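You operate a simulated robot arm through the tools that you are given. There is no shell and no other tool. Be economical: measure what you need, move in short steps, check, and stop when the job is done.

You run a simulated robot arm. Do the job below in one go: nothing can be reset, and whatever is moved stays where it is left.

TASK
Stick the stock ticket from the upper drawer on the big carton.
Fine: press it flat in the frame; leave the oil tin in; drawer shut and its latch caught again. Where these are worked on the way, their far stop is far enough and under half their travel is too little: drawer latch, upper drawer.

The check looks at the end state, three seconds after you hand in, the way a careful person would. Anything else that was tipped, shoved, dropped, spilled or broken makes it a failure.

THE ROBOT
A 7-joint arm with a three-finger gripper, on a carriage that runs on a rail from [-0.022, 1.922] to [0.006, -0.558] (x, y) and turns from -229 to 103 degrees about z. Base frame: it is fixed where the carriage stands at the start and does not move with it; the origin is on the floor, on the carriage's upright axis, x ahead of it, y to its left, z up. Lengths are in m, angles in degrees, forces in N, time in s.
With the tool pointing down near the work surface it reaches from about 0.2 to 0.72 m from the robot's upright axis, wherever it stands. Its first joint turns from -115.0 to 115.0 degrees. Places, roughly: drawer latch [0.8, -0.6, 0.8]; frame on the big carton [0.4, -1, 0.4]; upper drawer [1, -0.4, 0.8]. Payload 2.69 kg.
The tool frame sits at the grasp point between the pads (the TCP): z along the fingers, y along the line on which they close. The tips reach 0.03 m beyond it. The gripper opens to 0.128 m. The gripper's body begins 0.117 m behind the TCP.
Orientation is told as [roll, pitch, yaw] about the base's x, y, z axes, in that order, counted from this pose: with the fingers straight down and closing along the base's y, the tool's x points along the base's -x, its y along +y and its z along -z.

THE INTERFACE
- The arm moves only by the tool play_rows. Its argument "moves" is text: rows parted by semicolons, each of 7 numbers parted by spaces: the shift along the base's x, y, z in cm, then the turn, a rotation vector about the base's x, y, z in degrees, then the gripper command, from -1 (shut) to 1 (fully open), values between in proportion. In form: x y z rx ry rz fingers; .... A call has 1 to 12 rows; each row is the pose to reach, as a shift and turn from the pose commanded when the call began. A row lasts 0.2 s, in which the tool goes at most 0.05 m and 8.6 degrees; a call with a longer step from one row to the next is refused whole, and so is a gripper value outside its range. Where a pose cannot be reached the arm comes as near as it can. A force on the tool above 90 N (or 10 N above the force at the start of the call, whichever is more), or a blocked arm, ends the call early, and 0.2 s more pass. The fingers move at their own pace and stop on an object; they squeeze with about 29 N. The grip force told is the motor's: it shows also when the fingers shut on nothing. Time passes only in rows, and 0.2 s behind the last, so rows that repeat a pose let the fingers close. The reply holds the time, the measured pose of the TCP, the force on the tool along the base axes, the opening and the grip force, in the units named above and with some noise, with the torque about the TCP (base axes, N m) and any sound that the robot's microphone picked up.
- Cameras (640 x 400 px; columns grow to the right, rows downward): "scene" is now at [-0.0076, 0.1078, 1.6157]; the picture's right is [-0.76, -0.65, 0.00], its down [-0.46, 0.55, -0.70] and it looks along [0.45, -0.53, -0.71] (base axes); focal length 293 px, centre (320, 200). "wrist" rides on the gripper at [0.058, 0.054, -0.131] in the tool frame; the picture's right is [-0.68, 0.74, 0.00], its down [-0.62, -0.57, -0.55] and it looks along [-0.40, -0.37, 0.84] (tool axes); focal length 234 px, centre (320, 200). There is no depth. A picture from a camera that has moved, and an enlarged one, comes with that camera's place and axes in the base frame and with its lens.
- snapshot(camera): a new picture of that camera. It takes no simulated time.
- raise_lower(by): slides the trunk up (or, below 0, down) by that many m; the arm and the scene camera ride with it, the base frame stays. It gives what a move gives, with no picture.
- roll_base(legs): drives the robot by 1 to 6 legs, each [ahead, left, turn to the left] in m, m and degrees, along the robot's own axes; the way and the turn of a leg run together, so that a leg with both is an arc; at most 1.5 m and 180 degrees a leg. The arm and the cameras ride along, it lands a little off, and it stops where it bumps. It keeps to its track: a leg is cut to what the track allows. It gives what a move gives.
- pan_tilt(pan, tilt): turns the head with the scene camera to pan (to the left, within 155 degrees either way) and tilt (down, from -29 to 69), counted from straight ahead of the robot. It gives what a move gives.
- zoom(camera, box): a new picture of the part [left, top, right, bottom] of that camera's present view, enlarged. It takes no simulated time.
- sign_off(): hands the job in; it is judged then, once.

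Go step by step. Nothing tells you exact positions but the pictures and the camera data: compare them with the known pose of the tool, close in by small moves and look again before you grip or let go. The budget is 120 turns and 78 pictures, counting those below and the enlarged ones. Unless the task says otherwise, let go and move clear before handing in, and close with one line.

The tools are called as name(argument=value, ...) on one line, values as JSON. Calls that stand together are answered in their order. play_rows: Moves the arm, as the interface text tells. Its arguments: {"type":"object","properties":{"moves":{"type":"string"}},"required":["moves"]} The other tools are called the same way: raise_lower (by) slides the trunk up or down; roll_base (legs) drives the base; pan_tilt (pan, tilt) turns the head that bears the scene camera; snapshot (camera) takes a picture; zoom (camera, box) takes an enlarged picture of a part of a camera's view; sign_off () hands the job in.

At the start:

```text
clock: 0.0
position: [0.5613, -0.1848, 1.0785]
tcp_rot: [0.0, 0.1, 0.0]
contact_force: [-0.2, -0.9, -0.7]
ft_torque: [-0.01, 0.0, 0.0]
width: 0.128
grip_force: 0.1
trunk travel left (down, up): [-0.775, 0.215]
robot x, y, heading: [-0.0002, 0.0022, 0.1]
head pan, tilt: [-49.8, 45.6]
```

scene: 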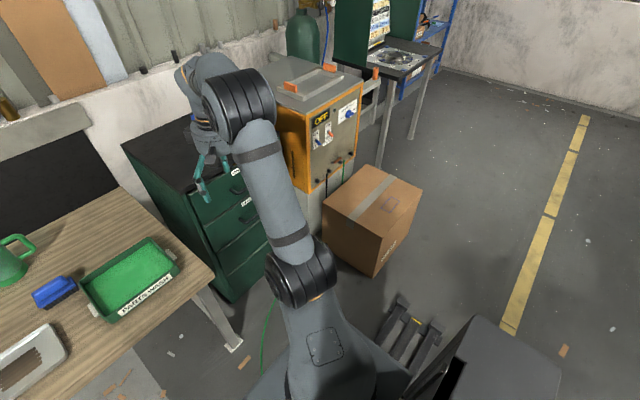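
wrist: 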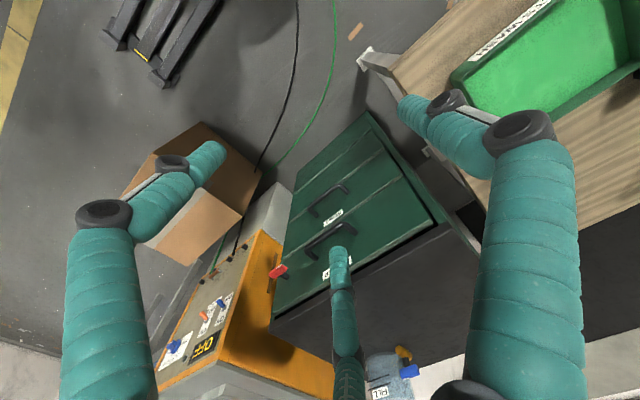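

I see a green drawer cabinet, an orange machine beside it, and the big carton with a frame on the floor. I'll look closer at the drawers and the carton.

zoom(camera="scene", box=[120, 100, 320, 300])

zoom(camera="wrist", box=[200, 120, 460, 400])

zoom(camera="scene", box=[300, 140, 440, 290])

```text
2.00 times, centred on (220, 200) of scene
camera zoom: at [-0.0076, 0.1078, 1.6157], right [-0.76, -0.65, 0.0], down [-0.46, 0.55, -0.7], along [0.45, -0.53, -0.71], focal length 585 px, centre (520, 200)
```

zoom: 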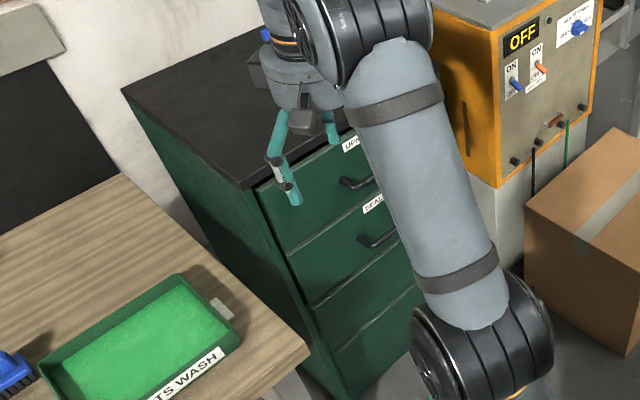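

```text
1.43 times, centred on (330, 260) of wrist
camera zoom: at [0.5036, -0.1309, 1.2101], right [0.68, 0.74, 0.0], down [0.62, -0.57, 0.55], along [0.4, -0.37, -0.84], focal length 334 px, centre (306, 114)
```

zoom: 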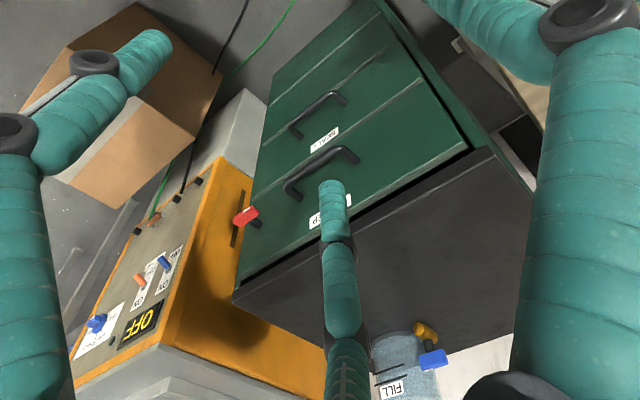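

```text
2.67 times, centred on (370, 215) of scene
camera zoom: at [-0.0076, 0.1078, 1.6157], right [-0.76, -0.65, 0.0], down [-0.46, 0.55, -0.7], along [0.45, -0.53, -0.71], focal length 780 px, centre (187, 160)
```

zoom: 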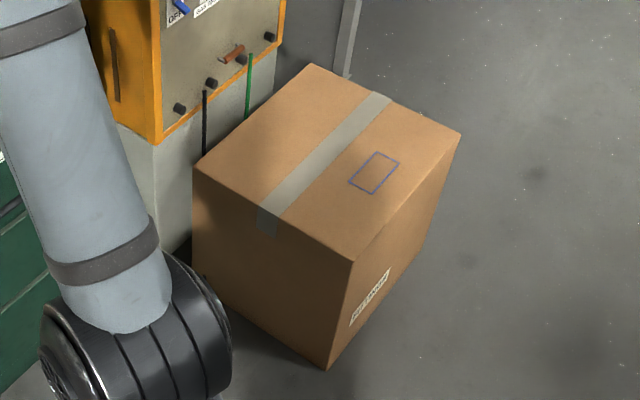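

The latch is a red turn at about [0.8,-0.57,0.78] on the upper drawer's front, and the handle is around y -0.35. I'll drive along the rail to stand in front of the drawer and look.

roll_base(legs=[[0, -0.25, 0]])

pan_tilt(pan=-15, tilt=45)

snapshot(camera="scene")

snapshot(camera="wrist")

```text
clock: 1.8
position: [0.5636, -0.4384, 1.0791]
tcp_rot: [-0.1, 0.0, -0.3]
contact_force: [0.0, -0.4, 0.3]
ft_torque: [0.03, -0.02, -0.01]
width: 0.128
grip_force: 0.1
trunk travel left (down, up): [-0.775, 0.215]
robot x, y, heading: [0.0004, -0.2499, -0.1]
head pan, tilt: [-49.8, 45.6]
```

```text
clock: 2.8
position: [0.5641, -0.4378, 1.0791]
tcp_rot: [0.0, 0.0, -0.3]
contact_force: [0.1, -1.4, 0.6]
ft_torque: [0.07, -0.01, 0.01]
width: 0.1279
grip_force: 0.1
trunk travel left (down, up): [-0.775, 0.215]
robot x, y, heading: [-0.0013, -0.2511, -0.2]
head pan, tilt: [-15.0, 45.0]
```

```text
72 pictures are left
camera scene: at [0.0223, -0.1021, 1.6166], right [-0.26, -0.96, 0.0], down [-0.68, 0.19, -0.71], along [0.68, -0.19, -0.71], focal length 293 px, centre (320, 200)
```

scene: 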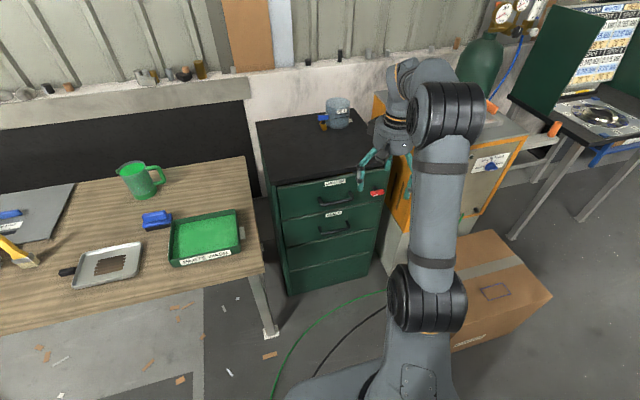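

```text
71 pictures are left
camera wrist: at [0.5058, -0.3837, 1.2101], right [0.68, 0.73, 0.0], down [0.61, -0.57, 0.55], along [0.4, -0.37, -0.84], focal length 234 px, centre (320, 200)
```

wrist: 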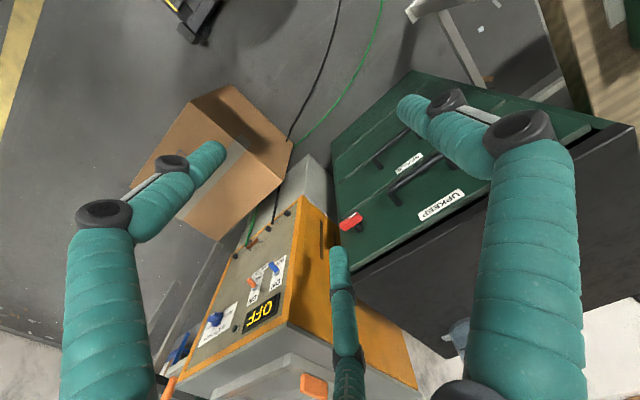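

zoom(camera="scene", box=[260, 150, 400, 240])

zoom(camera="wrist", box=[310, 140, 470, 260])

```text
4.44 times, centred on (330, 195) of scene
camera zoom: at [0.0223, -0.1021, 1.6166], right [-0.26, -0.96, 0.0], down [-0.68, 0.19, -0.71], along [0.68, -0.19, -0.71], focal length 1300 px, centre (276, 222)
```

zoom: 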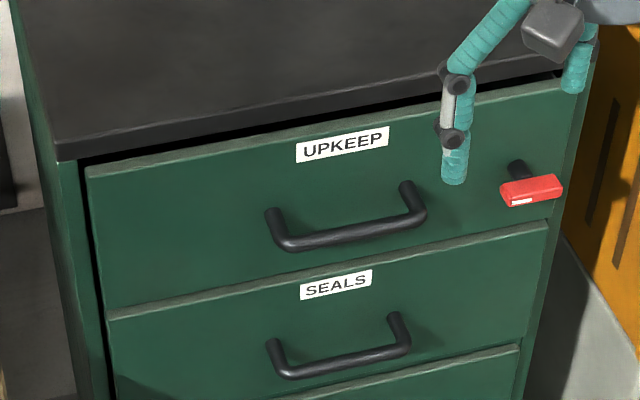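

```text
3.33 times, centred on (390, 200) of wrist
camera zoom: at [0.5058, -0.3837, 1.2101], right [0.68, 0.73, 0.0], down [0.61, -0.57, 0.55], along [0.4, -0.37, -0.84], focal length 781 px, centre (87, 200)
```

zoom: 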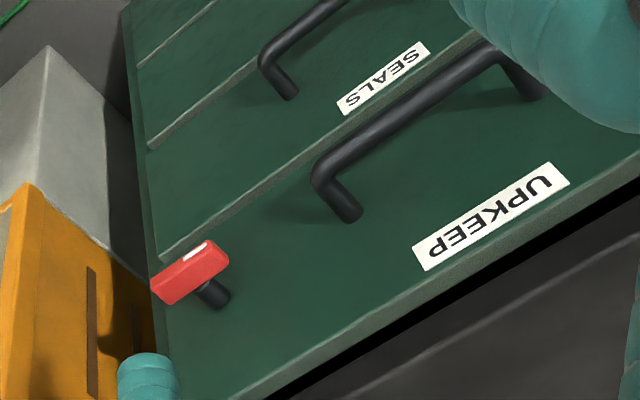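

The wrist picture seems to show three fingers, so before planning I'll watch how the gripper closes.

play_rows(moves="0 0 0 0 0 0 -0.5; 0 0 0 0 0 0 -0.5; 0 0 0 0 0 0 -0.5; 0 0 0 0 0 0 -0.5; 0 0 0 0 0 0 -0.5; 0 0 0 0 0 0 -0.5")

snapshot(camera="wrist")

```text
clock: 4.2
position: [0.5637, -0.4379, 1.0785]
tcp_rot: [0.0, 0.0, -0.3]
contact_force: [0.6, -0.1, -0.5]
ft_torque: [0.02, -0.01, 0.0]
width: 0.0317
grip_force: 0.1
trunk travel left (down, up): [-0.775, 0.215]
robot x, y, heading: [0.0005, -0.2496, -0.3]
head pan, tilt: [-15.0, 45.0]
```

```text
68 pictures are left
camera wrist: at [0.5058, -0.3836, 1.2101], right [0.68, 0.73, 0.0], down [0.61, -0.57, 0.55], along [0.4, -0.37, -0.84], focal length 234 px, centre (320, 200)
```

wrist: 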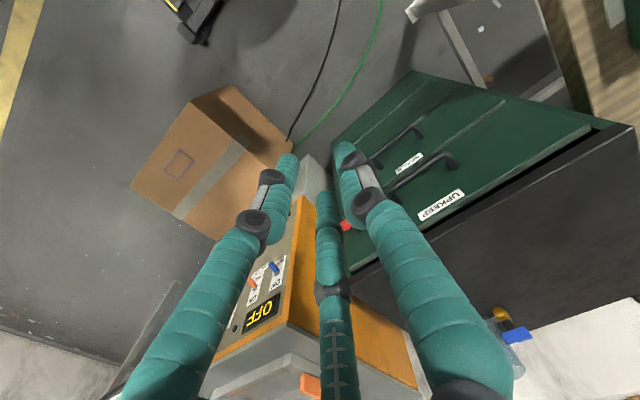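

The three fingers close towards a common centre. I'll shut it fully to see the closed form.

play_rows(moves="0 0 0 0 0 0 -1; 0 0 0 0 0 0 -1; 0 0 0 0 0 0 -1; 0 0 0 0 0 0 -1")

zoom(camera="wrist", box=[200, 100, 440, 250])

zoom(camera="scene", box=[340, 100, 440, 220])

```text
clock: 5.2
position: [0.5631, -0.4385, 1.0789]
tcp_rot: [0.0, -0.1, -0.3]
contact_force: [0.5, 0.2, 0.4]
ft_torque: [0.0, 0.02, 0.0]
width: 0.0023
grip_force: 29.5
trunk travel left (down, up): [-0.775, 0.215]
robot x, y, heading: [0.0055, -0.2499, -0.3]
head pan, tilt: [-15.0, 45.0]
```

```text
2.67 times, centred on (320, 175) of wrist
camera zoom: at [0.5058, -0.3837, 1.2101], right [0.68, 0.73, 0.0], down [0.61, -0.57, 0.55], along [0.4, -0.37, -0.84], focal length 624 px, centre (320, 267)
```

zoom: 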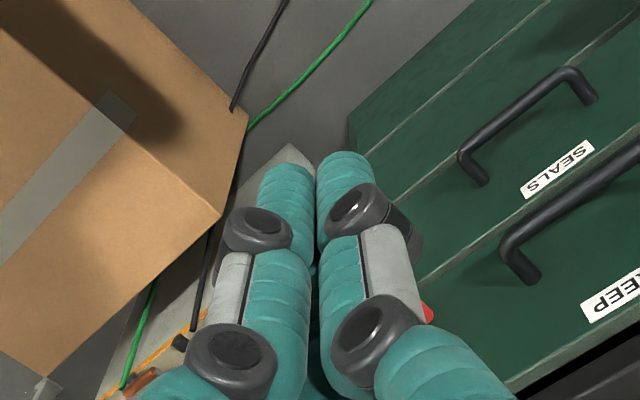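

```text
3.33 times, centred on (390, 160) of scene
camera zoom: at [0.0223, -0.102, 1.6166], right [-0.26, -0.96, 0.0], down [-0.68, 0.19, -0.71], along [0.68, -0.19, -0.71], focal length 975 px, centre (87, 333)
```

zoom: 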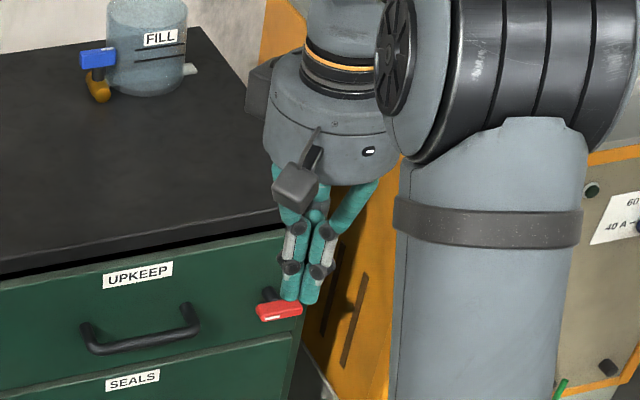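

The closed hand is a narrow three-finger bundle, which can still clamp the latch bar. I'll turn the tool to point at the drawer (+x), closing vertically, with the camera up-left.

play_rows(moves="0 0 0 4.95 -4.95 -4.95 0.2; -1 0 0 9.9 -9.9 -9.9 0.2; -2 0 0 14.85 -14.85 -14.85 0.2; -3 0 0 19.8 -19.8 -19.8 0.2; -4 0 0 24.75 -24.75 -24.75 0.2; -5 0 0 29.7 -29.7 -29.7 0.2; -6 0 0 34.64 -34.64 -34.64 0.2; -6 0 0 34.64 -34.64 -34.64 0.2")

play_rows(moves="0 0 0 4.95 -4.95 -4.95 0.2; 0 0 0 9.9 -9.9 -9.9 0.2; 0 0 0 14.85 -14.85 -14.85 0.2; 0 0 0 19.8 -19.8 -19.8 0.2; 0 0 0 24.75 -24.75 -24.75 0.2; 0 0 0 29.7 -29.7 -29.7 0.2; 0 0 0 34.64 -34.64 -34.64 0.2; 0 0 0 34.64 -34.64 -34.64 0.2")

snapshot(camera="wrist")

snapshot(camera="scene")

```text
clock: 7.0
position: [0.5038, -0.438, 1.0777]
tcp_rot: [45.1, -19.3, -45.3]
contact_force: [-0.5, -0.3, -0.5]
ft_torque: [0.01, 0.0, 0.03]
width: 0.0768
grip_force: 0.0
trunk travel left (down, up): [-0.775, 0.215]
robot x, y, heading: [0.0029, -0.2489, -0.3]
head pan, tilt: [-15.0, 45.0]
```

```text
clock: 8.8
position: [0.5035, -0.4379, 1.0779]
tcp_rot: [90.1, 0.3, -90.1]
contact_force: [0.1, 0.4, -0.2]
ft_torque: [0.01, -0.03, 0.0]
width: 0.0768
grip_force: 0.0
trunk travel left (down, up): [-0.775, 0.215]
robot x, y, heading: [0.0016, -0.2501, -0.4]
head pan, tilt: [-15.0, 45.0]
```

```text
65 pictures are left
camera wrist: at [0.3729, -0.3793, 1.1329], right [0.0, -0.68, 0.73], down [-0.55, -0.61, -0.57], along [0.84, -0.4, -0.37], focal length 234 px, centre (320, 200)
```

wrist: 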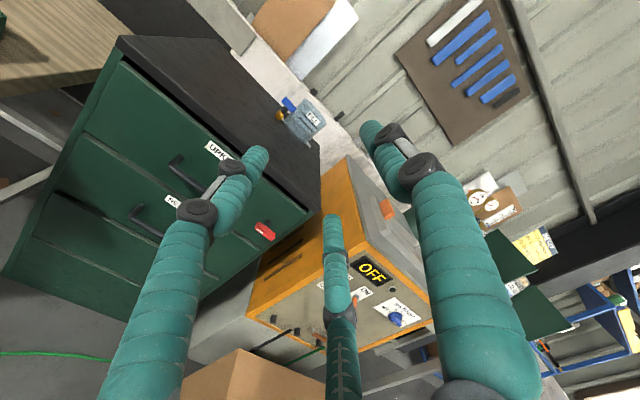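

```text
64 pictures are left
camera scene: at [0.0225, -0.1022, 1.6166], right [-0.26, -0.96, 0.0], down [-0.68, 0.19, -0.71], along [0.68, -0.19, -0.71], focal length 293 px, centre (320, 200)
```

scene: 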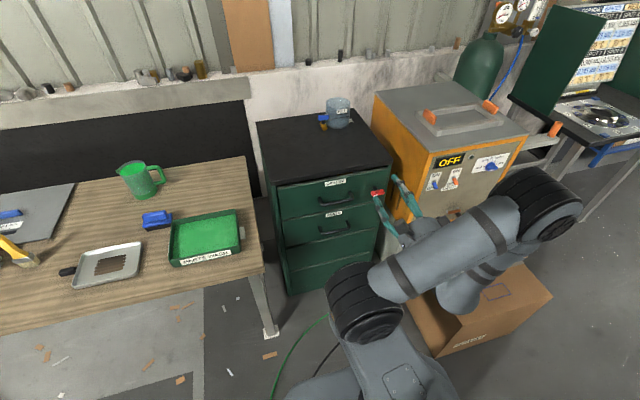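

The latch triangulates consistently to about [0.80,-0.558,0.788]. I'll drive nearer and lower the trunk partly, then line up before it.

roll_base(legs=[[0, -0.15, 0]])

raise_lower(by=-0.15)

snapshot(camera="scene")

```text
clock: 10.2
position: [0.5047, -0.5902, 1.079]
tcp_rot: [90.1, 0.4, -90.1]
contact_force: [-0.3, 0.1, -0.2]
ft_torque: [0.04, 0.02, 0.04]
width: 0.0766
grip_force: 0.1
trunk travel left (down, up): [-0.775, 0.215]
robot x, y, heading: [0.0057, -0.4023, -0.3]
head pan, tilt: [-15.0, 45.0]
```

```text
clock: 12.0
position: [0.5053, -0.5897, 0.9294]
tcp_rot: [90.0, 0.3, -90.1]
contact_force: [0.1, -0.9, -0.2]
ft_torque: [0.01, 0.0, -0.02]
width: 0.0768
grip_force: 0.0
trunk travel left (down, up): [-0.625, 0.365]
robot x, y, heading: [0.0054, -0.4015, -0.2]
head pan, tilt: [-15.0, 45.0]
```

```text
63 pictures are left
camera scene: at [0.024, -0.2535, 1.4666], right [-0.26, -0.96, 0.0], down [-0.68, 0.19, -0.71], along [0.68, -0.19, -0.71], focal length 293 px, centre (320, 200)
```

scene: 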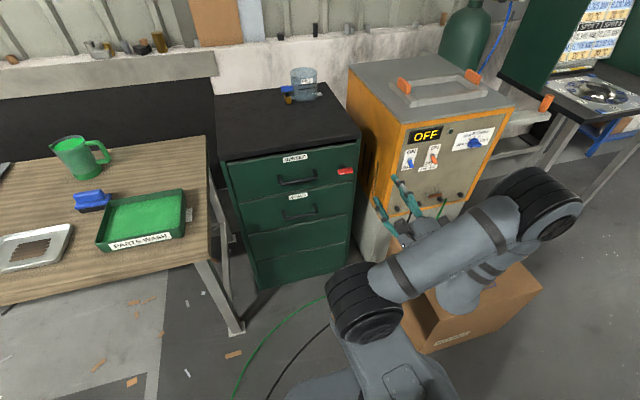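

Clear space before the latch. I'll bring the tool level with it, short of contact.

play_rows(moves="0 1 -4.5 0 0 0 0.2; 2 2 -9 0 0 0 0.2; 5 3 -12 0 0 0 0.2; 8.5 3.2 -14 0 0 0 0.2; 12 3.2 -14.1 0 0 0 0.2; 15 3.2 -14.1 0 0 0 0.2; 15 3.2 -14.1 0 0 0 0.2")

snapshot(camera="wrist")

zoom(camera="scene", box=[280, 120, 440, 220])

```text
refused: row 2 steps farther than a row can; nothing moved
```

```text
62 pictures are left
camera wrist: at [0.3743, -0.5309, 0.9831], right [0.0, -0.68, 0.73], down [-0.55, -0.61, -0.57], along [0.84, -0.4, -0.37], focal length 234 px, centre (320, 200)
```

wrist: 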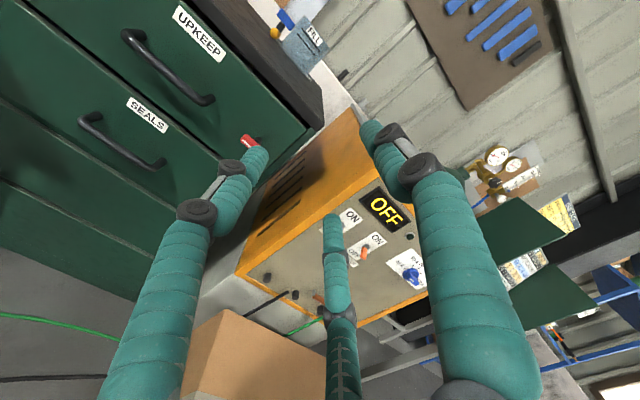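

```text
4.00 times, centred on (360, 170) of scene
camera zoom: at [0.024, -0.2535, 1.4666], right [-0.26, -0.96, 0.0], down [-0.68, 0.19, -0.71], along [0.68, -0.19, -0.71], focal length 1170 px, centre (160, 320)
```

zoom: 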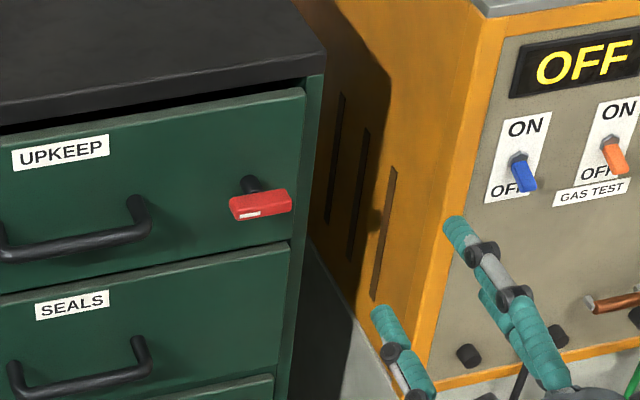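

Same move with smaller steps.

play_rows(moves="0 1 -4 0 0 0 0.3; 2 2 -8 0 0 0 0.3; 4 2.6 -12 0 0 0 0.3; 8 2.8 -14.4 0 0 0 0.3; 12 2.8 -14.5 0 0 0 0.3; 16 2.8 -14.5 0 0 0 0.3; 19 2.8 -14.5 0 0 0 0.3; 19 2.8 -14.5 0 0 0 0.3")

zoom(camera="wrist", box=[160, 80, 480, 280])

zoom(camera="scene", box=[280, 120, 440, 220])

```text
clock: 13.8
position: [0.6969, -0.5613, 0.7819]
tcp_rot: [90.0, 0.3, -90.0]
contact_force: [-0.5, -0.5, 0.9]
ft_torque: [-0.02, 0.02, -0.01]
width: 0.0831
grip_force: 0.0
trunk travel left (down, up): [-0.625, 0.365]
robot x, y, heading: [0.002, -0.3993, -0.5]
head pan, tilt: [-15.0, 45.0]
```

```text
2.00 times, centred on (320, 180) of wrist
camera zoom: at [0.566, -0.5017, 0.8363], right [0.0, -0.68, 0.73], down [-0.55, -0.61, -0.57], along [0.84, -0.4, -0.37], focal length 468 px, centre (320, 240)
```

zoom: 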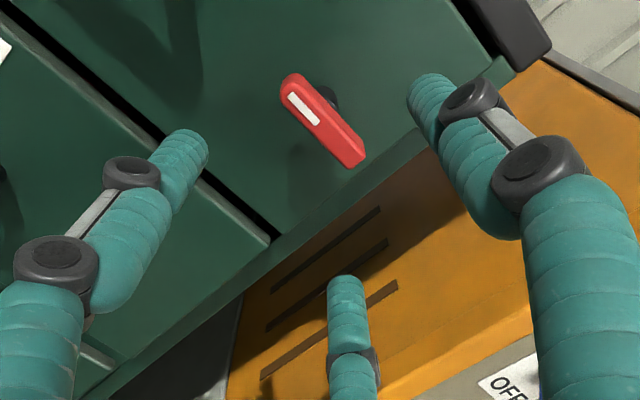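

```text
4.00 times, centred on (360, 170) of scene
camera zoom: at [0.0241, -0.2535, 1.4666], right [-0.26, -0.96, 0.0], down [-0.68, 0.19, -0.71], along [0.68, -0.19, -0.71], focal length 1170 px, centre (160, 320)
```

zoom: 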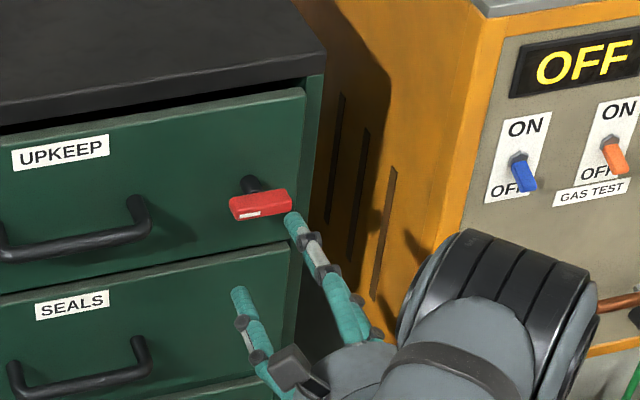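

The tool is lined up with the bar centre. I'll advance so the tips overlap the bar but stay off the drawer front, then close.

play_rows(moves="3 0 0 0 0 0 0.3; 6 0 0 0 0 0 0.3; 8.2 0 0 0 0 0 0.3; 8.2 0 0 0 0 0 0.3")

zoom(camera="wrist", box=[160, 80, 480, 280])

zoom(camera="scene", box=[280, 120, 440, 220])

```text
clock: 14.8
position: [0.7778, -0.5621, 0.783]
tcp_rot: [90.0, 0.3, -90.1]
contact_force: [0.3, -0.9, -0.6]
ft_torque: [0.02, 0.02, 0.0]
width: 0.0832
grip_force: 0.0
trunk travel left (down, up): [-0.625, 0.365]
robot x, y, heading: [0.0045, -0.4039, -0.3]
head pan, tilt: [-15.0, 45.0]
```

```text
2.00 times, centred on (320, 180) of wrist
camera zoom: at [0.6475, -0.5024, 0.8371], right [0.0, -0.68, 0.73], down [-0.55, -0.61, -0.57], along [0.84, -0.4, -0.37], focal length 468 px, centre (320, 240)
```

zoom: 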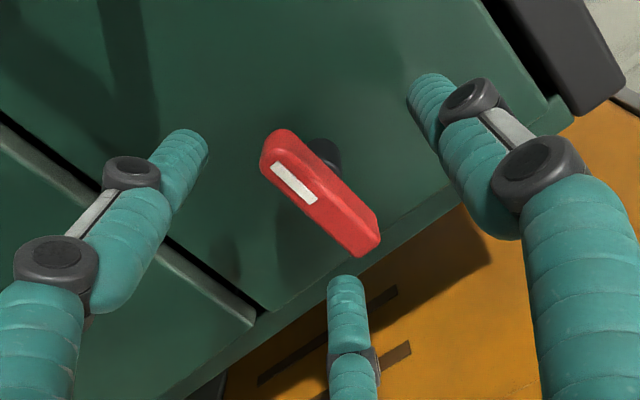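

```text
4.00 times, centred on (360, 170) of scene
camera zoom: at [0.0242, -0.2535, 1.4666], right [-0.26, -0.96, 0.0], down [-0.68, 0.19, -0.71], along [0.68, -0.19, -0.71], focal length 1170 px, centre (160, 320)
```

zoom: 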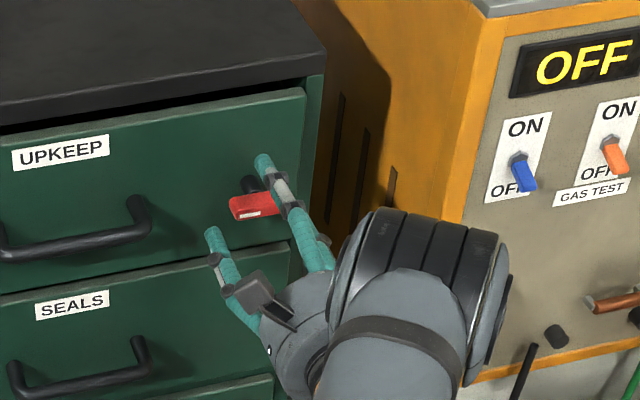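

Bar sits between the fingers; closing on it.

play_rows(moves="0 0 0 0 0 0 -1; 0 0 0 0 0 0 -1; 0 0 0 0 0 0 -1; 0 0 0 0 0 0 -1; 0 0 0 0 0 0 -1; 0 0 0 0 0 0 -1")

zoom(camera="wrist", box=[160, 80, 480, 280])

```text
clock: 16.2
position: [0.778, -0.5591, 0.7764]
tcp_rot: [89.3, 0.3, -89.8]
contact_force: [-8.0, 1.5, -25.5]
ft_torque: [0.13, 0.35, -0.12]
width: 0.0234
grip_force: 33.9
trunk travel left (down, up): [-0.625, 0.365]
robot x, y, heading: [0.0088, -0.4006, -0.2]
head pan, tilt: [-15.0, 45.0]
```

```text
2.00 times, centred on (320, 180) of wrist
camera zoom: at [0.6482, -0.5008, 0.8323], right [0.01, -0.68, 0.73], down [-0.55, -0.61, -0.56], along [0.83, -0.4, -0.38], focal length 468 px, centre (320, 240)
```

zoom: 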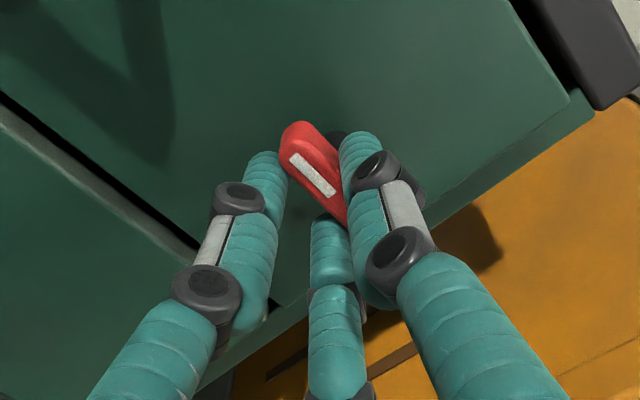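

It gripped with the hand pulled down about 7 mm. I'll relax that offset and try a small turn one way, feeling the torque.

play_rows(moves="0 0 -0.7 0 0 0 -1; 0 0 -0.7 0 0 0 -1")

play_rows(moves="0 0.1 0 6 0 0 -1; 0 0.2 0 12 0 0 -1; 0 0.2 0 12 0 0 -1")

zoom(camera="wrist", box=[160, 80, 480, 280])

```text
clock: 16.8
position: [0.7784, -0.5601, 0.7752]
tcp_rot: [90.0, 0.2, -89.8]
contact_force: [-5.7, 6.3, -9.4]
ft_torque: [0.01, 0.11, 0.37]
width: 0.023
grip_force: 44.6
trunk travel left (down, up): [-0.625, 0.365]
robot x, y, heading: [0.0071, -0.4042, -0.2]
head pan, tilt: [-15.0, 45.0]
```

```text
clock: 17.6
position: [0.779, -0.5582, 0.7769]
tcp_rot: [90.1, 12.4, -89.8]
contact_force: [0.8, 5.5, -5.9]
ft_torque: [0.06, -0.31, 1.56]
width: 0.0225
grip_force: 45.4
trunk travel left (down, up): [-0.625, 0.365]
robot x, y, heading: [0.002, -0.4022, -0.4]
head pan, tilt: [-15.0, 45.0]
```

```text
2.00 times, centred on (320, 180) of wrist
camera zoom: at [0.6478, -0.512, 0.8422], right [0.0, -0.82, 0.58], down [-0.55, -0.48, -0.68], along [0.84, -0.31, -0.45], focal length 468 px, centre (320, 240)
```

zoom: 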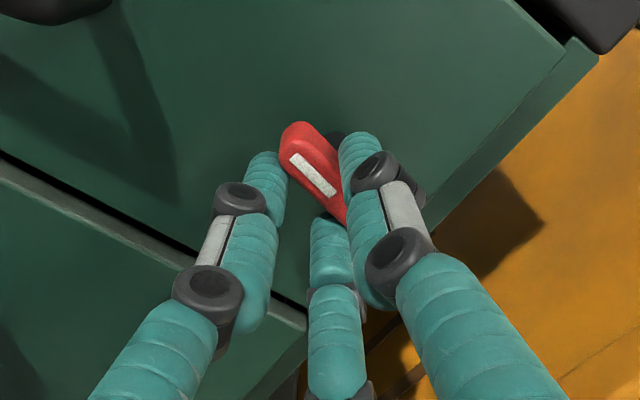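

The lever turns with the hand easily that way. Continuing the turn.

play_rows(moves="0 0.1 0 8 0 0 -1; 0 0.2 0.1 16 0 0 -1; 0 0.3 0.2 24 0 0 -1; 0 0.35 0.25 32 0 0 -1; 0 0.4 0.3 40 0 0 -1; 0 0.4 0.3 40 0 0 -1")

zoom(camera="wrist", box=[160, 80, 480, 280])

```text
clock: 19.0
position: [0.7772, -0.557, 0.7814]
tcp_rot: [90.3, 52.4, -89.9]
contact_force: [3.2, 3.7, 11.0]
ft_torque: [-0.06, 0.46, -0.22]
width: 0.0229
grip_force: 44.8
trunk travel left (down, up): [-0.625, 0.365]
robot x, y, heading: [0.0061, -0.4002, -0.4]
head pan, tilt: [-15.0, 45.0]
```

```text
2.00 times, centred on (320, 180) of wrist
camera zoom: at [0.6457, -0.5629, 0.8608], right [0.0, -1.0, -0.09], down [-0.55, 0.07, -0.83], along [0.84, 0.04, -0.54], focal length 468 px, centre (320, 240)
```

zoom: 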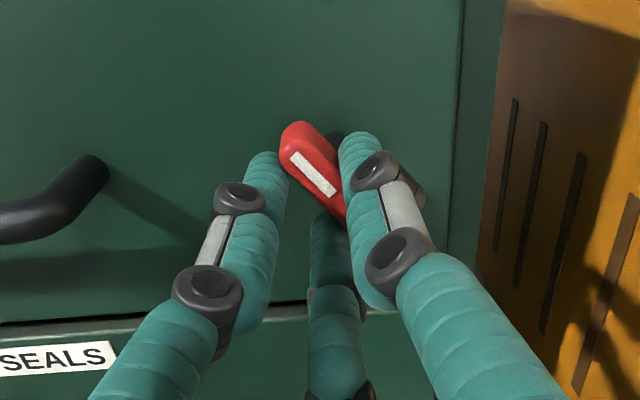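

Turning well (52°). I'll go on to the stop.

play_rows(moves="0 0.05 0.1 8 0 0 -1; 0 0.1 0.2 16 0 0 -1; 0 0.15 0.3 24 0 0 -1; 0 0.2 0.4 32 0 0 -1; 0 0.2 0.5 38 0 0 -1; 0 0.2 0.5 38 0 0 -1")

zoom(camera="wrist", box=[160, 80, 480, 280])

```text
clock: 20.4
position: [0.7762, -0.5587, 0.7864]
tcp_rot: [-104.5, 89.4, 74.9]
contact_force: [1.5, -16.3, 9.5]
ft_torque: [-0.77, 0.05, -0.03]
width: 0.0229
grip_force: 45.8
trunk travel left (down, up): [-0.625, 0.365]
robot x, y, heading: [0.0064, -0.3982, -0.3]
head pan, tilt: [-15.0, 45.0]
```

```text
2.00 times, centred on (320, 180) of wrist
camera zoom: at [0.6444, -0.6114, 0.8439], right [-0.01, -0.73, -0.68], down [-0.54, 0.58, -0.61], along [0.84, 0.37, -0.4], focal length 468 px, centre (320, 240)
```

zoom: 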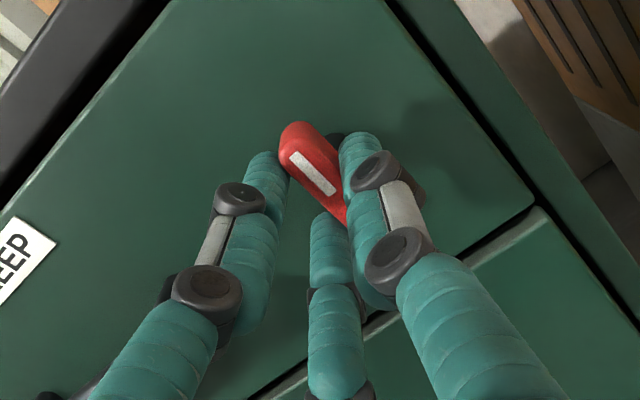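

play_rows(moves="0 0.1 0 4 0 0 -1; 0 0.1 0 8 0 0 -1; 0 0.1 0 8 0 0 -1")

```text
clock: 21.2
position: [0.7757, -0.5584, 0.7869]
tcp_rot: [-91.4, 81.5, 88.0]
contact_force: [3.8, -18.1, 13.8]
ft_torque: [-1.27, 0.57, -0.11]
width: 0.0259
grip_force: 45.0
trunk travel left (down, up): [-0.625, 0.365]
robot x, y, heading: [0.0053, -0.402, -0.5]
head pan, tilt: [-15.0, 45.0]
```

The lever has met its stop at about 90°. I'll let go and back off, then check.

play_rows(moves="0 0 0 -6 0 0 -0.6; 0 0 0 -6 0 0 0.3; 0 0 0 -6 0 0 0.3; 0 0 0 -6 0 0 0.3; 0 0 0 -6 0 0 0.3; -4 0 0 -6 0 0 0.3; -8 0 0 -6 0 0 0.3; -12 0 0 -6 0 0 0.3; -12 0 0 -6 0 0 0.3")

snapshot(camera="wrist")

snapshot(camera="scene")

```text
clock: 23.2
position: [0.6543, -0.5509, 0.7872]
tcp_rot: [-89.1, 87.8, 90.8]
contact_force: [-0.1, 0.3, -0.2]
ft_torque: [0.01, 0.0, 0.0]
width: 0.0832
grip_force: 0.0
trunk travel left (down, up): [-0.625, 0.365]
robot x, y, heading: [0.0032, -0.403, -0.6]
head pan, tilt: [-15.0, 45.0]
```

```text
52 pictures are left
camera wrist: at [0.5234, -0.6063, 0.8426], right [0.0, -0.71, -0.71], down [-0.55, 0.59, -0.59], along [0.84, 0.39, -0.39], focal length 234 px, centre (320, 200)
```

wrist: 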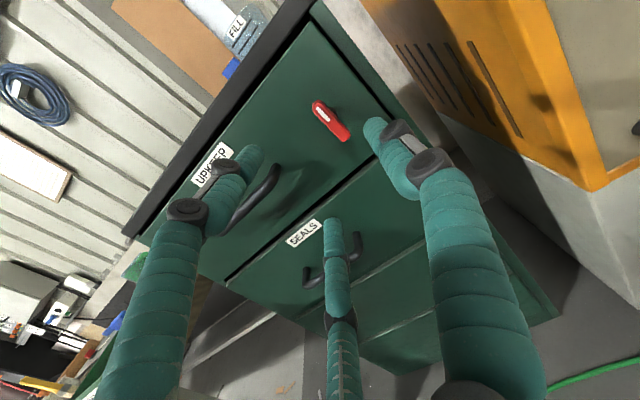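

```text
51 pictures are left
camera scene: at [0.0241, -0.2534, 1.4666], right [-0.26, -0.96, 0.0], down [-0.68, 0.19, -0.71], along [0.68, -0.19, -0.71], focal length 293 px, centre (320, 200)
```

scene: 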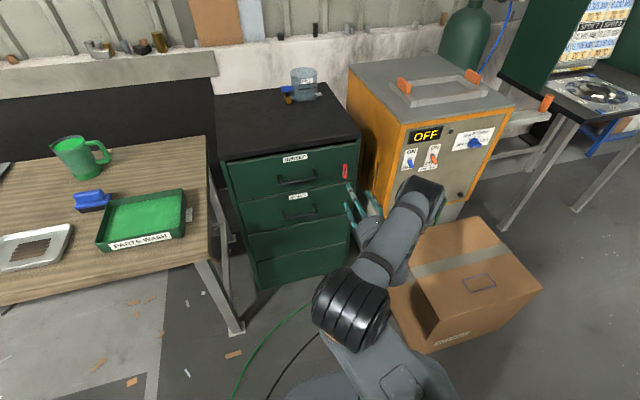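

The lever now stands upright. Next the handle; I'll zoom to locate it.

zoom(camera="scene", box=[260, 140, 360, 200])

```text
6.40 times, centred on (310, 170) of scene
camera zoom: at [0.0241, -0.2534, 1.4666], right [-0.26, -0.96, 0.0], down [-0.68, 0.19, -0.71], along [0.68, -0.19, -0.71], focal length 1872 px, centre (384, 392)
```

zoom: 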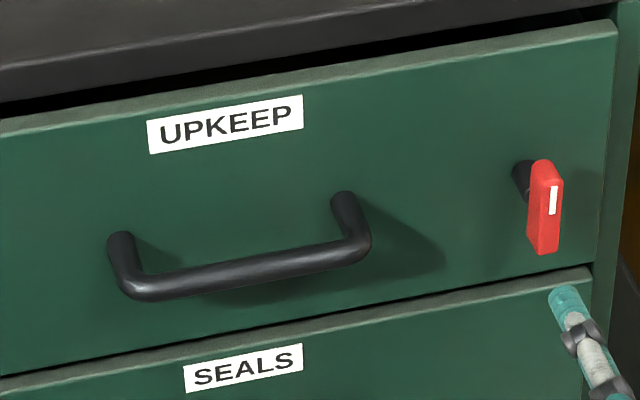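

The handle bar is at about x 0.779, y -0.33 to -0.45, z 0.792, on the drawer front at x 0.824. I'll turn the hand back to close vertically, and drive left to face it.

play_rows(moves="-1 0 0 -8.3 0 0 0.3; -2 0 0 -16.6 0 0 0.2; -3 0 0 -25 0 0 0.2; -4 0 0 -33.4 0 0 0.2; -5 0 0 -41.8 0 0 0.2; -5 0 0 -50.2 0 0 0.2; -5 0 0 -58.6 0 0 0.2; -5 0 0 -67 0 0 0.2; -5 0 0 -75.4 0 0 0.2; -5 0 0 -83.8 0 0 0.2; -5 0 0 -92 0 0 0.2; -5 0 0 -92 0 0 0.2")

roll_base(legs=[[0, 0.15, 0]])

```text
clock: 25.8
position: [0.6068, -0.5525, 0.7843]
tcp_rot: [90.0, 0.2, -90.1]
contact_force: [0.4, 0.5, -0.4]
ft_torque: [0.0, -0.01, -0.01]
width: 0.0768
grip_force: 0.0
trunk travel left (down, up): [-0.625, 0.365]
robot x, y, heading: [0.0005, -0.4032, -0.4]
head pan, tilt: [-15.0, 45.0]
```

```text
clock: 27.1
position: [0.6043, -0.4034, 0.7849]
tcp_rot: [90.0, 0.2, -90.1]
contact_force: [0.4, -0.1, -0.1]
ft_torque: [-0.01, -0.02, -0.01]
width: 0.0768
grip_force: 0.1
trunk travel left (down, up): [-0.625, 0.365]
robot x, y, heading: [0.0054, -0.2539, -0.2]
head pan, tilt: [-15.0, 45.0]
```

play_rows(moves="3 1 0 0 0 0 0.2; 7 1.5 0.1 0 0 0 0.2; 11 1.5 0.1 0 0 0 0.2; 11 1.5 0.1 0 0 0 0.2")

zoom(camera="wrist", box=[160, 80, 480, 280])

zoom(camera="scene", box=[240, 120, 400, 220])

```text
clock: 28.1
position: [0.7164, -0.3889, 0.7854]
tcp_rot: [90.1, 0.3, -90.3]
contact_force: [-0.9, -0.2, -0.3]
ft_torque: [0.03, 0.02, -0.01]
width: 0.0767
grip_force: 0.0
trunk travel left (down, up): [-0.625, 0.365]
robot x, y, heading: [-0.0004, -0.254, -0.5]
head pan, tilt: [-15.0, 45.0]
```

```text
2.00 times, centred on (320, 180) of wrist
camera zoom: at [0.5868, -0.3302, 0.8403], right [0.0, -0.68, 0.73], down [-0.55, -0.61, -0.57], along [0.84, -0.4, -0.37], focal length 468 px, centre (320, 240)
```

zoom: 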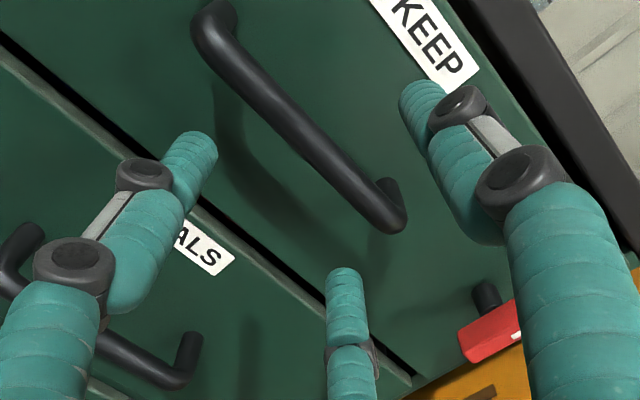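

```text
4.00 times, centred on (320, 170) of scene
camera zoom: at [0.0227, -0.1048, 1.4666], right [-0.27, -0.96, 0.0], down [-0.68, 0.19, -0.71], along [0.68, -0.19, -0.71], focal length 1170 px, centre (320, 320)
```

zoom: 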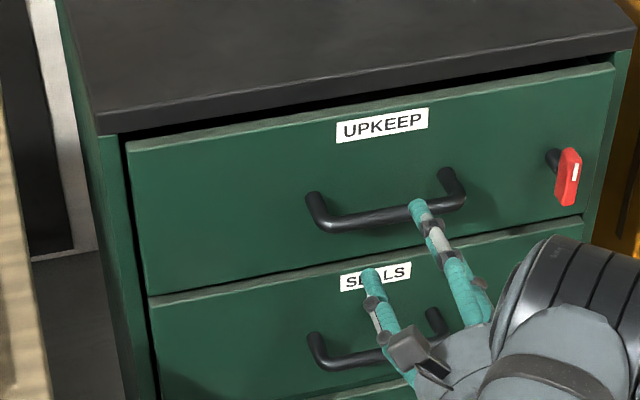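

Aligned with the bar. Advance and grip.

play_rows(moves="3 0 0 0 0 0 0.2; 6.2 0 0 0 0 0 0.2; 6.2 0 0 0 0 0 -1; 6.2 0 0 0 0 0 -1; 6.2 0 0 0 0 0 -1; 6.2 0 0 0 0 0 -1; 6.2 0 0 0 0 0 -1; 6.2 0 0 0 0 0 -1")

zoom(camera="wrist", box=[160, 80, 480, 280])

```text
clock: 29.9
position: [0.7787, -0.3816, 0.7769]
tcp_rot: [88.8, 0.2, -89.5]
contact_force: [0.6, 12.0, -30.6]
ft_torque: [-0.32, 0.56, 0.16]
width: 0.025
grip_force: 40.0
trunk travel left (down, up): [-0.625, 0.365]
robot x, y, heading: [0.0022, -0.253, -0.5]
head pan, tilt: [-15.0, 45.0]
```

```text
2.00 times, centred on (320, 180) of wrist
camera zoom: at [0.6487, -0.3244, 0.8328], right [0.02, -0.68, 0.73], down [-0.55, -0.62, -0.56], along [0.83, -0.4, -0.39], focal length 468 px, centre (320, 240)
```

zoom: 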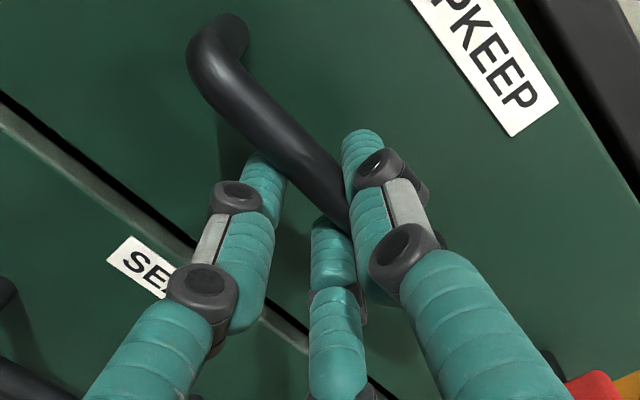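

Gripped. I'll relax the vertical offset and pull.

play_rows(moves="0 0.5 -0.8 0 0 0 -1; -1 0.5 -0.8 0 0 0 -1; -3 0.5 -0.8 0 0 0 -1; -5 0.5 -0.8 0 0 0 -1; -7 0.5 -0.8 0 0 0 -1; -7 0.5 -0.8 0 0 0 -1")

snapshot(camera="scene")

```text
clock: 31.3
position: [0.7062, -0.3831, 0.7761]
tcp_rot: [89.7, 0.0, -90.0]
contact_force: [-0.4, 8.7, -9.8]
ft_torque: [-0.24, 0.19, 0.82]
width: 0.025
grip_force: 44.4
trunk travel left (down, up): [-0.625, 0.365]
robot x, y, heading: [0.0025, -0.254, -0.5]
head pan, tilt: [-15.0, 45.0]
```

```text
46 pictures are left
camera scene: at [0.0243, -0.1037, 1.4664], right [-0.27, -0.96, 0.0], down [-0.68, 0.19, -0.71], along [0.68, -0.19, -0.71], focal length 293 px, centre (320, 200)
```

scene: 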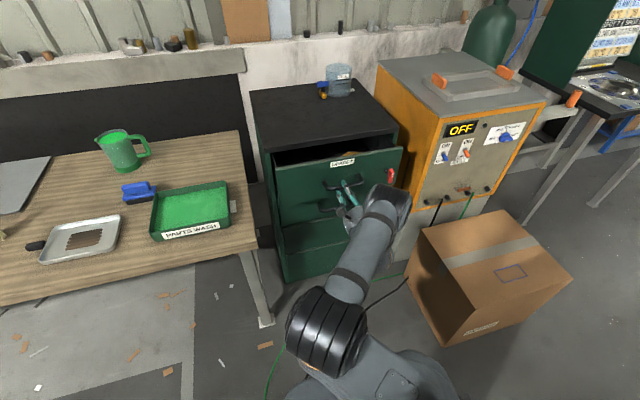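

Drawer is opening smoothly. I'll pull on towards its stop.

play_rows(moves="-2 0 0 0 0 0 -1; -4.5 0 0 0 0 0 -1; -7 0 0 0 0 0 -1; -9.5 0 0 0 0 0 -1; -12 0 0 0 0 0 -1; -14.5 0 0 0 0 0 -1; -17 0 0 0 0 0 -1; -19.5 0 0 0 0 0 -1; -22 0 0 0 0 0 -1; -22 0 0 0 0 0 -1")

snapshot(camera="scene")

```text
clock: 33.5
position: [0.4874, -0.3855, 0.7764]
tcp_rot: [89.8, 0.2, -90.3]
contact_force: [-0.5, 1.5, -28.9]
ft_torque: [-0.44, 0.51, -0.11]
width: 0.025
grip_force: 45.1
trunk travel left (down, up): [-0.625, 0.365]
robot x, y, heading: [0.0026, -0.2553, -0.5]
head pan, tilt: [-15.0, 45.0]
```

```text
45 pictures are left
camera scene: at [0.0256, -0.1053, 1.4664], right [-0.27, -0.96, 0.0], down [-0.68, 0.19, -0.71], along [0.68, -0.19, -0.71], focal length 293 px, centre (320, 200)
```

scene: 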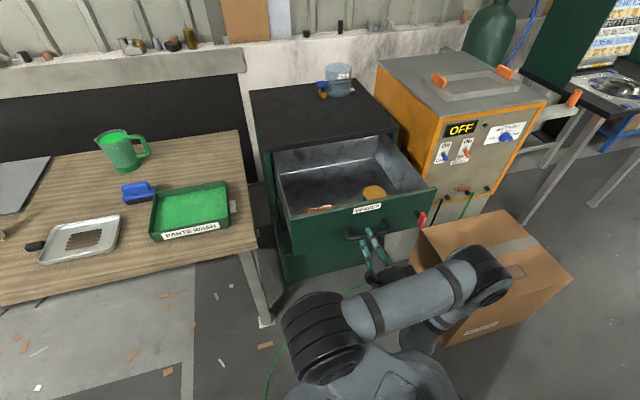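

zoom(camera="scene", box=[260, 130, 440, 240])

play_rows(moves="-1.5 0 -0.3 0 0 0 -1; -3 0 -0.5 0 0 0 -1; -4.5 0 -0.5 0 0 0 -1; -4.5 0 -0.5 0 0 0 -1")

```text
3.56 times, centred on (350, 185) of scene
camera zoom: at [0.0256, -0.1053, 1.4664], right [-0.27, -0.96, 0.0], down [-0.68, 0.19, -0.71], along [0.68, -0.19, -0.71], focal length 1040 px, centre (213, 253)
```

zoom: 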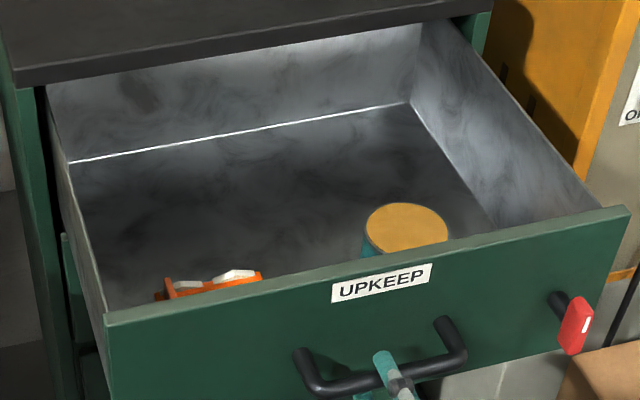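

```text
clock: 34.5
position: [0.4421, -0.385, 0.7723]
tcp_rot: [89.9, 0.5, -90.1]
contact_force: [-0.3, -1.1, -0.2]
ft_torque: [-0.02, 0.0, 0.0]
width: 0.0023
grip_force: 31.3
trunk travel left (down, up): [-0.625, 0.365]
robot x, y, heading: [0.0014, -0.2532, -0.4]
head pan, tilt: [-15.0, 45.0]
```

The hand slipped off the handle as the drawer reached its stop (open about 0.3 m). I'll back off, rise, and turn the tool down to look inside.

play_rows(moves="-2 0 0 0 0 0 -0.5; -4 0 0 0 0 0 -0.5; -4 0 4.5 0 0 0 -0.5; -4 0 9 0 0 0 -0.5; -4 0 13.5 0 0 0 0; -4 0 18 0 0 0 0")

raise_lower(by=0.12)

play_rows(moves="0 0 0 -4.95 4.95 4.95 0; 0 0 0 -9.9 9.9 9.9 0; 0 0 0 -14.85 14.85 14.85 0; 0 0 0 -19.8 19.8 19.8 0; 0 0 0 -24.75 24.75 24.75 0; 0 0 0 -29.7 29.7 29.7 0; 0 0 0 -34.64 34.64 34.64 0; 0 0 0 -34.64 34.64 34.64 0")

play_rows(moves="2 0 0 -4.95 4.95 4.95 0; 4 0 0 -9.9 9.9 9.9 0; 6 0 0 -14.85 14.85 14.85 0; 8 0 0 -19.8 19.8 19.8 0; 10 0 0 -24.75 24.75 24.75 0; 12 0 0 -29.7 29.7 29.7 0; 14 0 0 -34.64 34.64 34.64 0; 14 0 0 -34.64 34.64 34.64 0")

snapshot(camera="wrist")

snapshot(camera="scene")

```text
clock: 35.9
position: [0.4047, -0.3934, 0.9528]
tcp_rot: [90.2, 0.5, -90.1]
contact_force: [-1.3, -0.6, -0.5]
ft_torque: [-0.01, -0.01, 0.06]
width: 0.0639
grip_force: 0.1
out of reach, approached as far as the arm can: row 6
trunk travel left (down, up): [-0.625, 0.365]
robot x, y, heading: [0.0, -0.2532, -0.5]
head pan, tilt: [-15.0, 45.0]
```

```text
clock: 37.4
position: [0.4035, -0.3901, 1.0726]
tcp_rot: [90.0, 0.3, -90.0]
contact_force: [0.5, -0.3, -0.2]
ft_torque: [0.02, -0.01, 0.03]
width: 0.0642
grip_force: 0.1
trunk travel left (down, up): [-0.745, 0.245]
robot x, y, heading: [0.0049, -0.2554, -0.6]
head pan, tilt: [-15.0, 45.0]
```

```text
clock: 39.2
position: [0.4026, -0.3928, 1.0712]
tcp_rot: [45.0, -19.2, -45.1]
contact_force: [0.3, 0.7, -0.1]
ft_torque: [0.04, 0.0, -0.02]
width: 0.0639
grip_force: 0.1
trunk travel left (down, up): [-0.745, 0.245]
robot x, y, heading: [0.0045, -0.2535, -0.5]
head pan, tilt: [-15.0, 45.0]
```

```text
clock: 41.0
position: [0.5436, -0.3921, 1.0738]
tcp_rot: [0.0, 0.0, -0.4]
contact_force: [0.2, -0.9, 0.1]
ft_torque: [0.0, -0.03, 0.0]
width: 0.064
grip_force: 0.0
trunk travel left (down, up): [-0.745, 0.245]
robot x, y, heading: [-0.0005, -0.2542, -0.5]
head pan, tilt: [-15.0, 45.0]
```

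```text
43 pictures are left
camera wrist: at [0.4864, -0.3383, 1.2045], right [0.68, 0.73, 0.0], down [0.61, -0.57, 0.55], along [0.4, -0.37, -0.84], focal length 234 px, centre (320, 200)
```

wrist: 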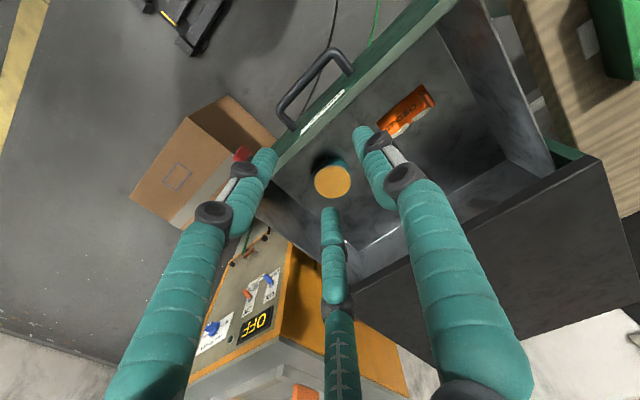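

```text
42 pictures are left
camera scene: at [0.0216, -0.1048, 1.5866], right [-0.27, -0.96, 0.0], down [-0.68, 0.19, -0.71], along [0.68, -0.19, -0.71], focal length 293 px, centre (320, 200)
```

scene: 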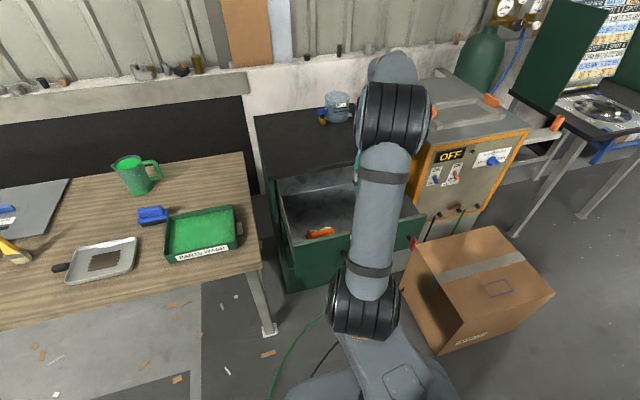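

zoom(camera="wrist", box=[290, 60, 450, 220])

zoom(camera="scene", box=[270, 170, 390, 260])

```text
2.50 times, centred on (370, 140) of wrist
camera zoom: at [0.4864, -0.3383, 1.2045], right [0.68, 0.73, 0.0], down [0.61, -0.57, 0.55], along [0.4, -0.37, -0.84], focal length 585 px, centre (195, 350)
```

zoom: 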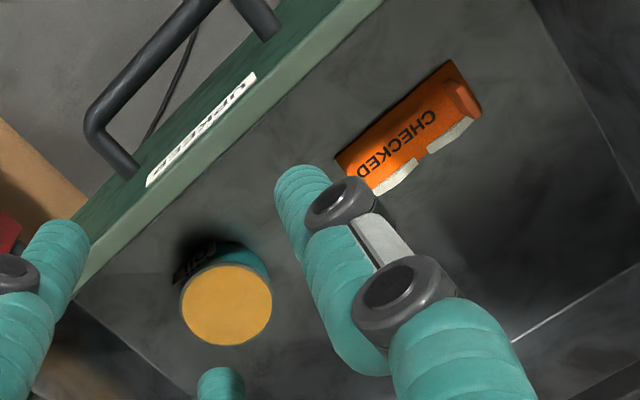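

```text
4.44 times, centred on (330, 215) of scene
camera zoom: at [0.0216, -0.1048, 1.5866], right [-0.27, -0.96, 0.0], down [-0.68, 0.19, -0.71], along [0.68, -0.19, -0.71], focal length 1300 px, centre (276, 133)
```

zoom: 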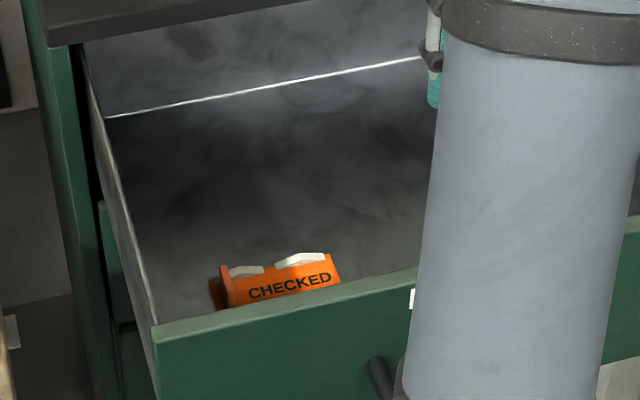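

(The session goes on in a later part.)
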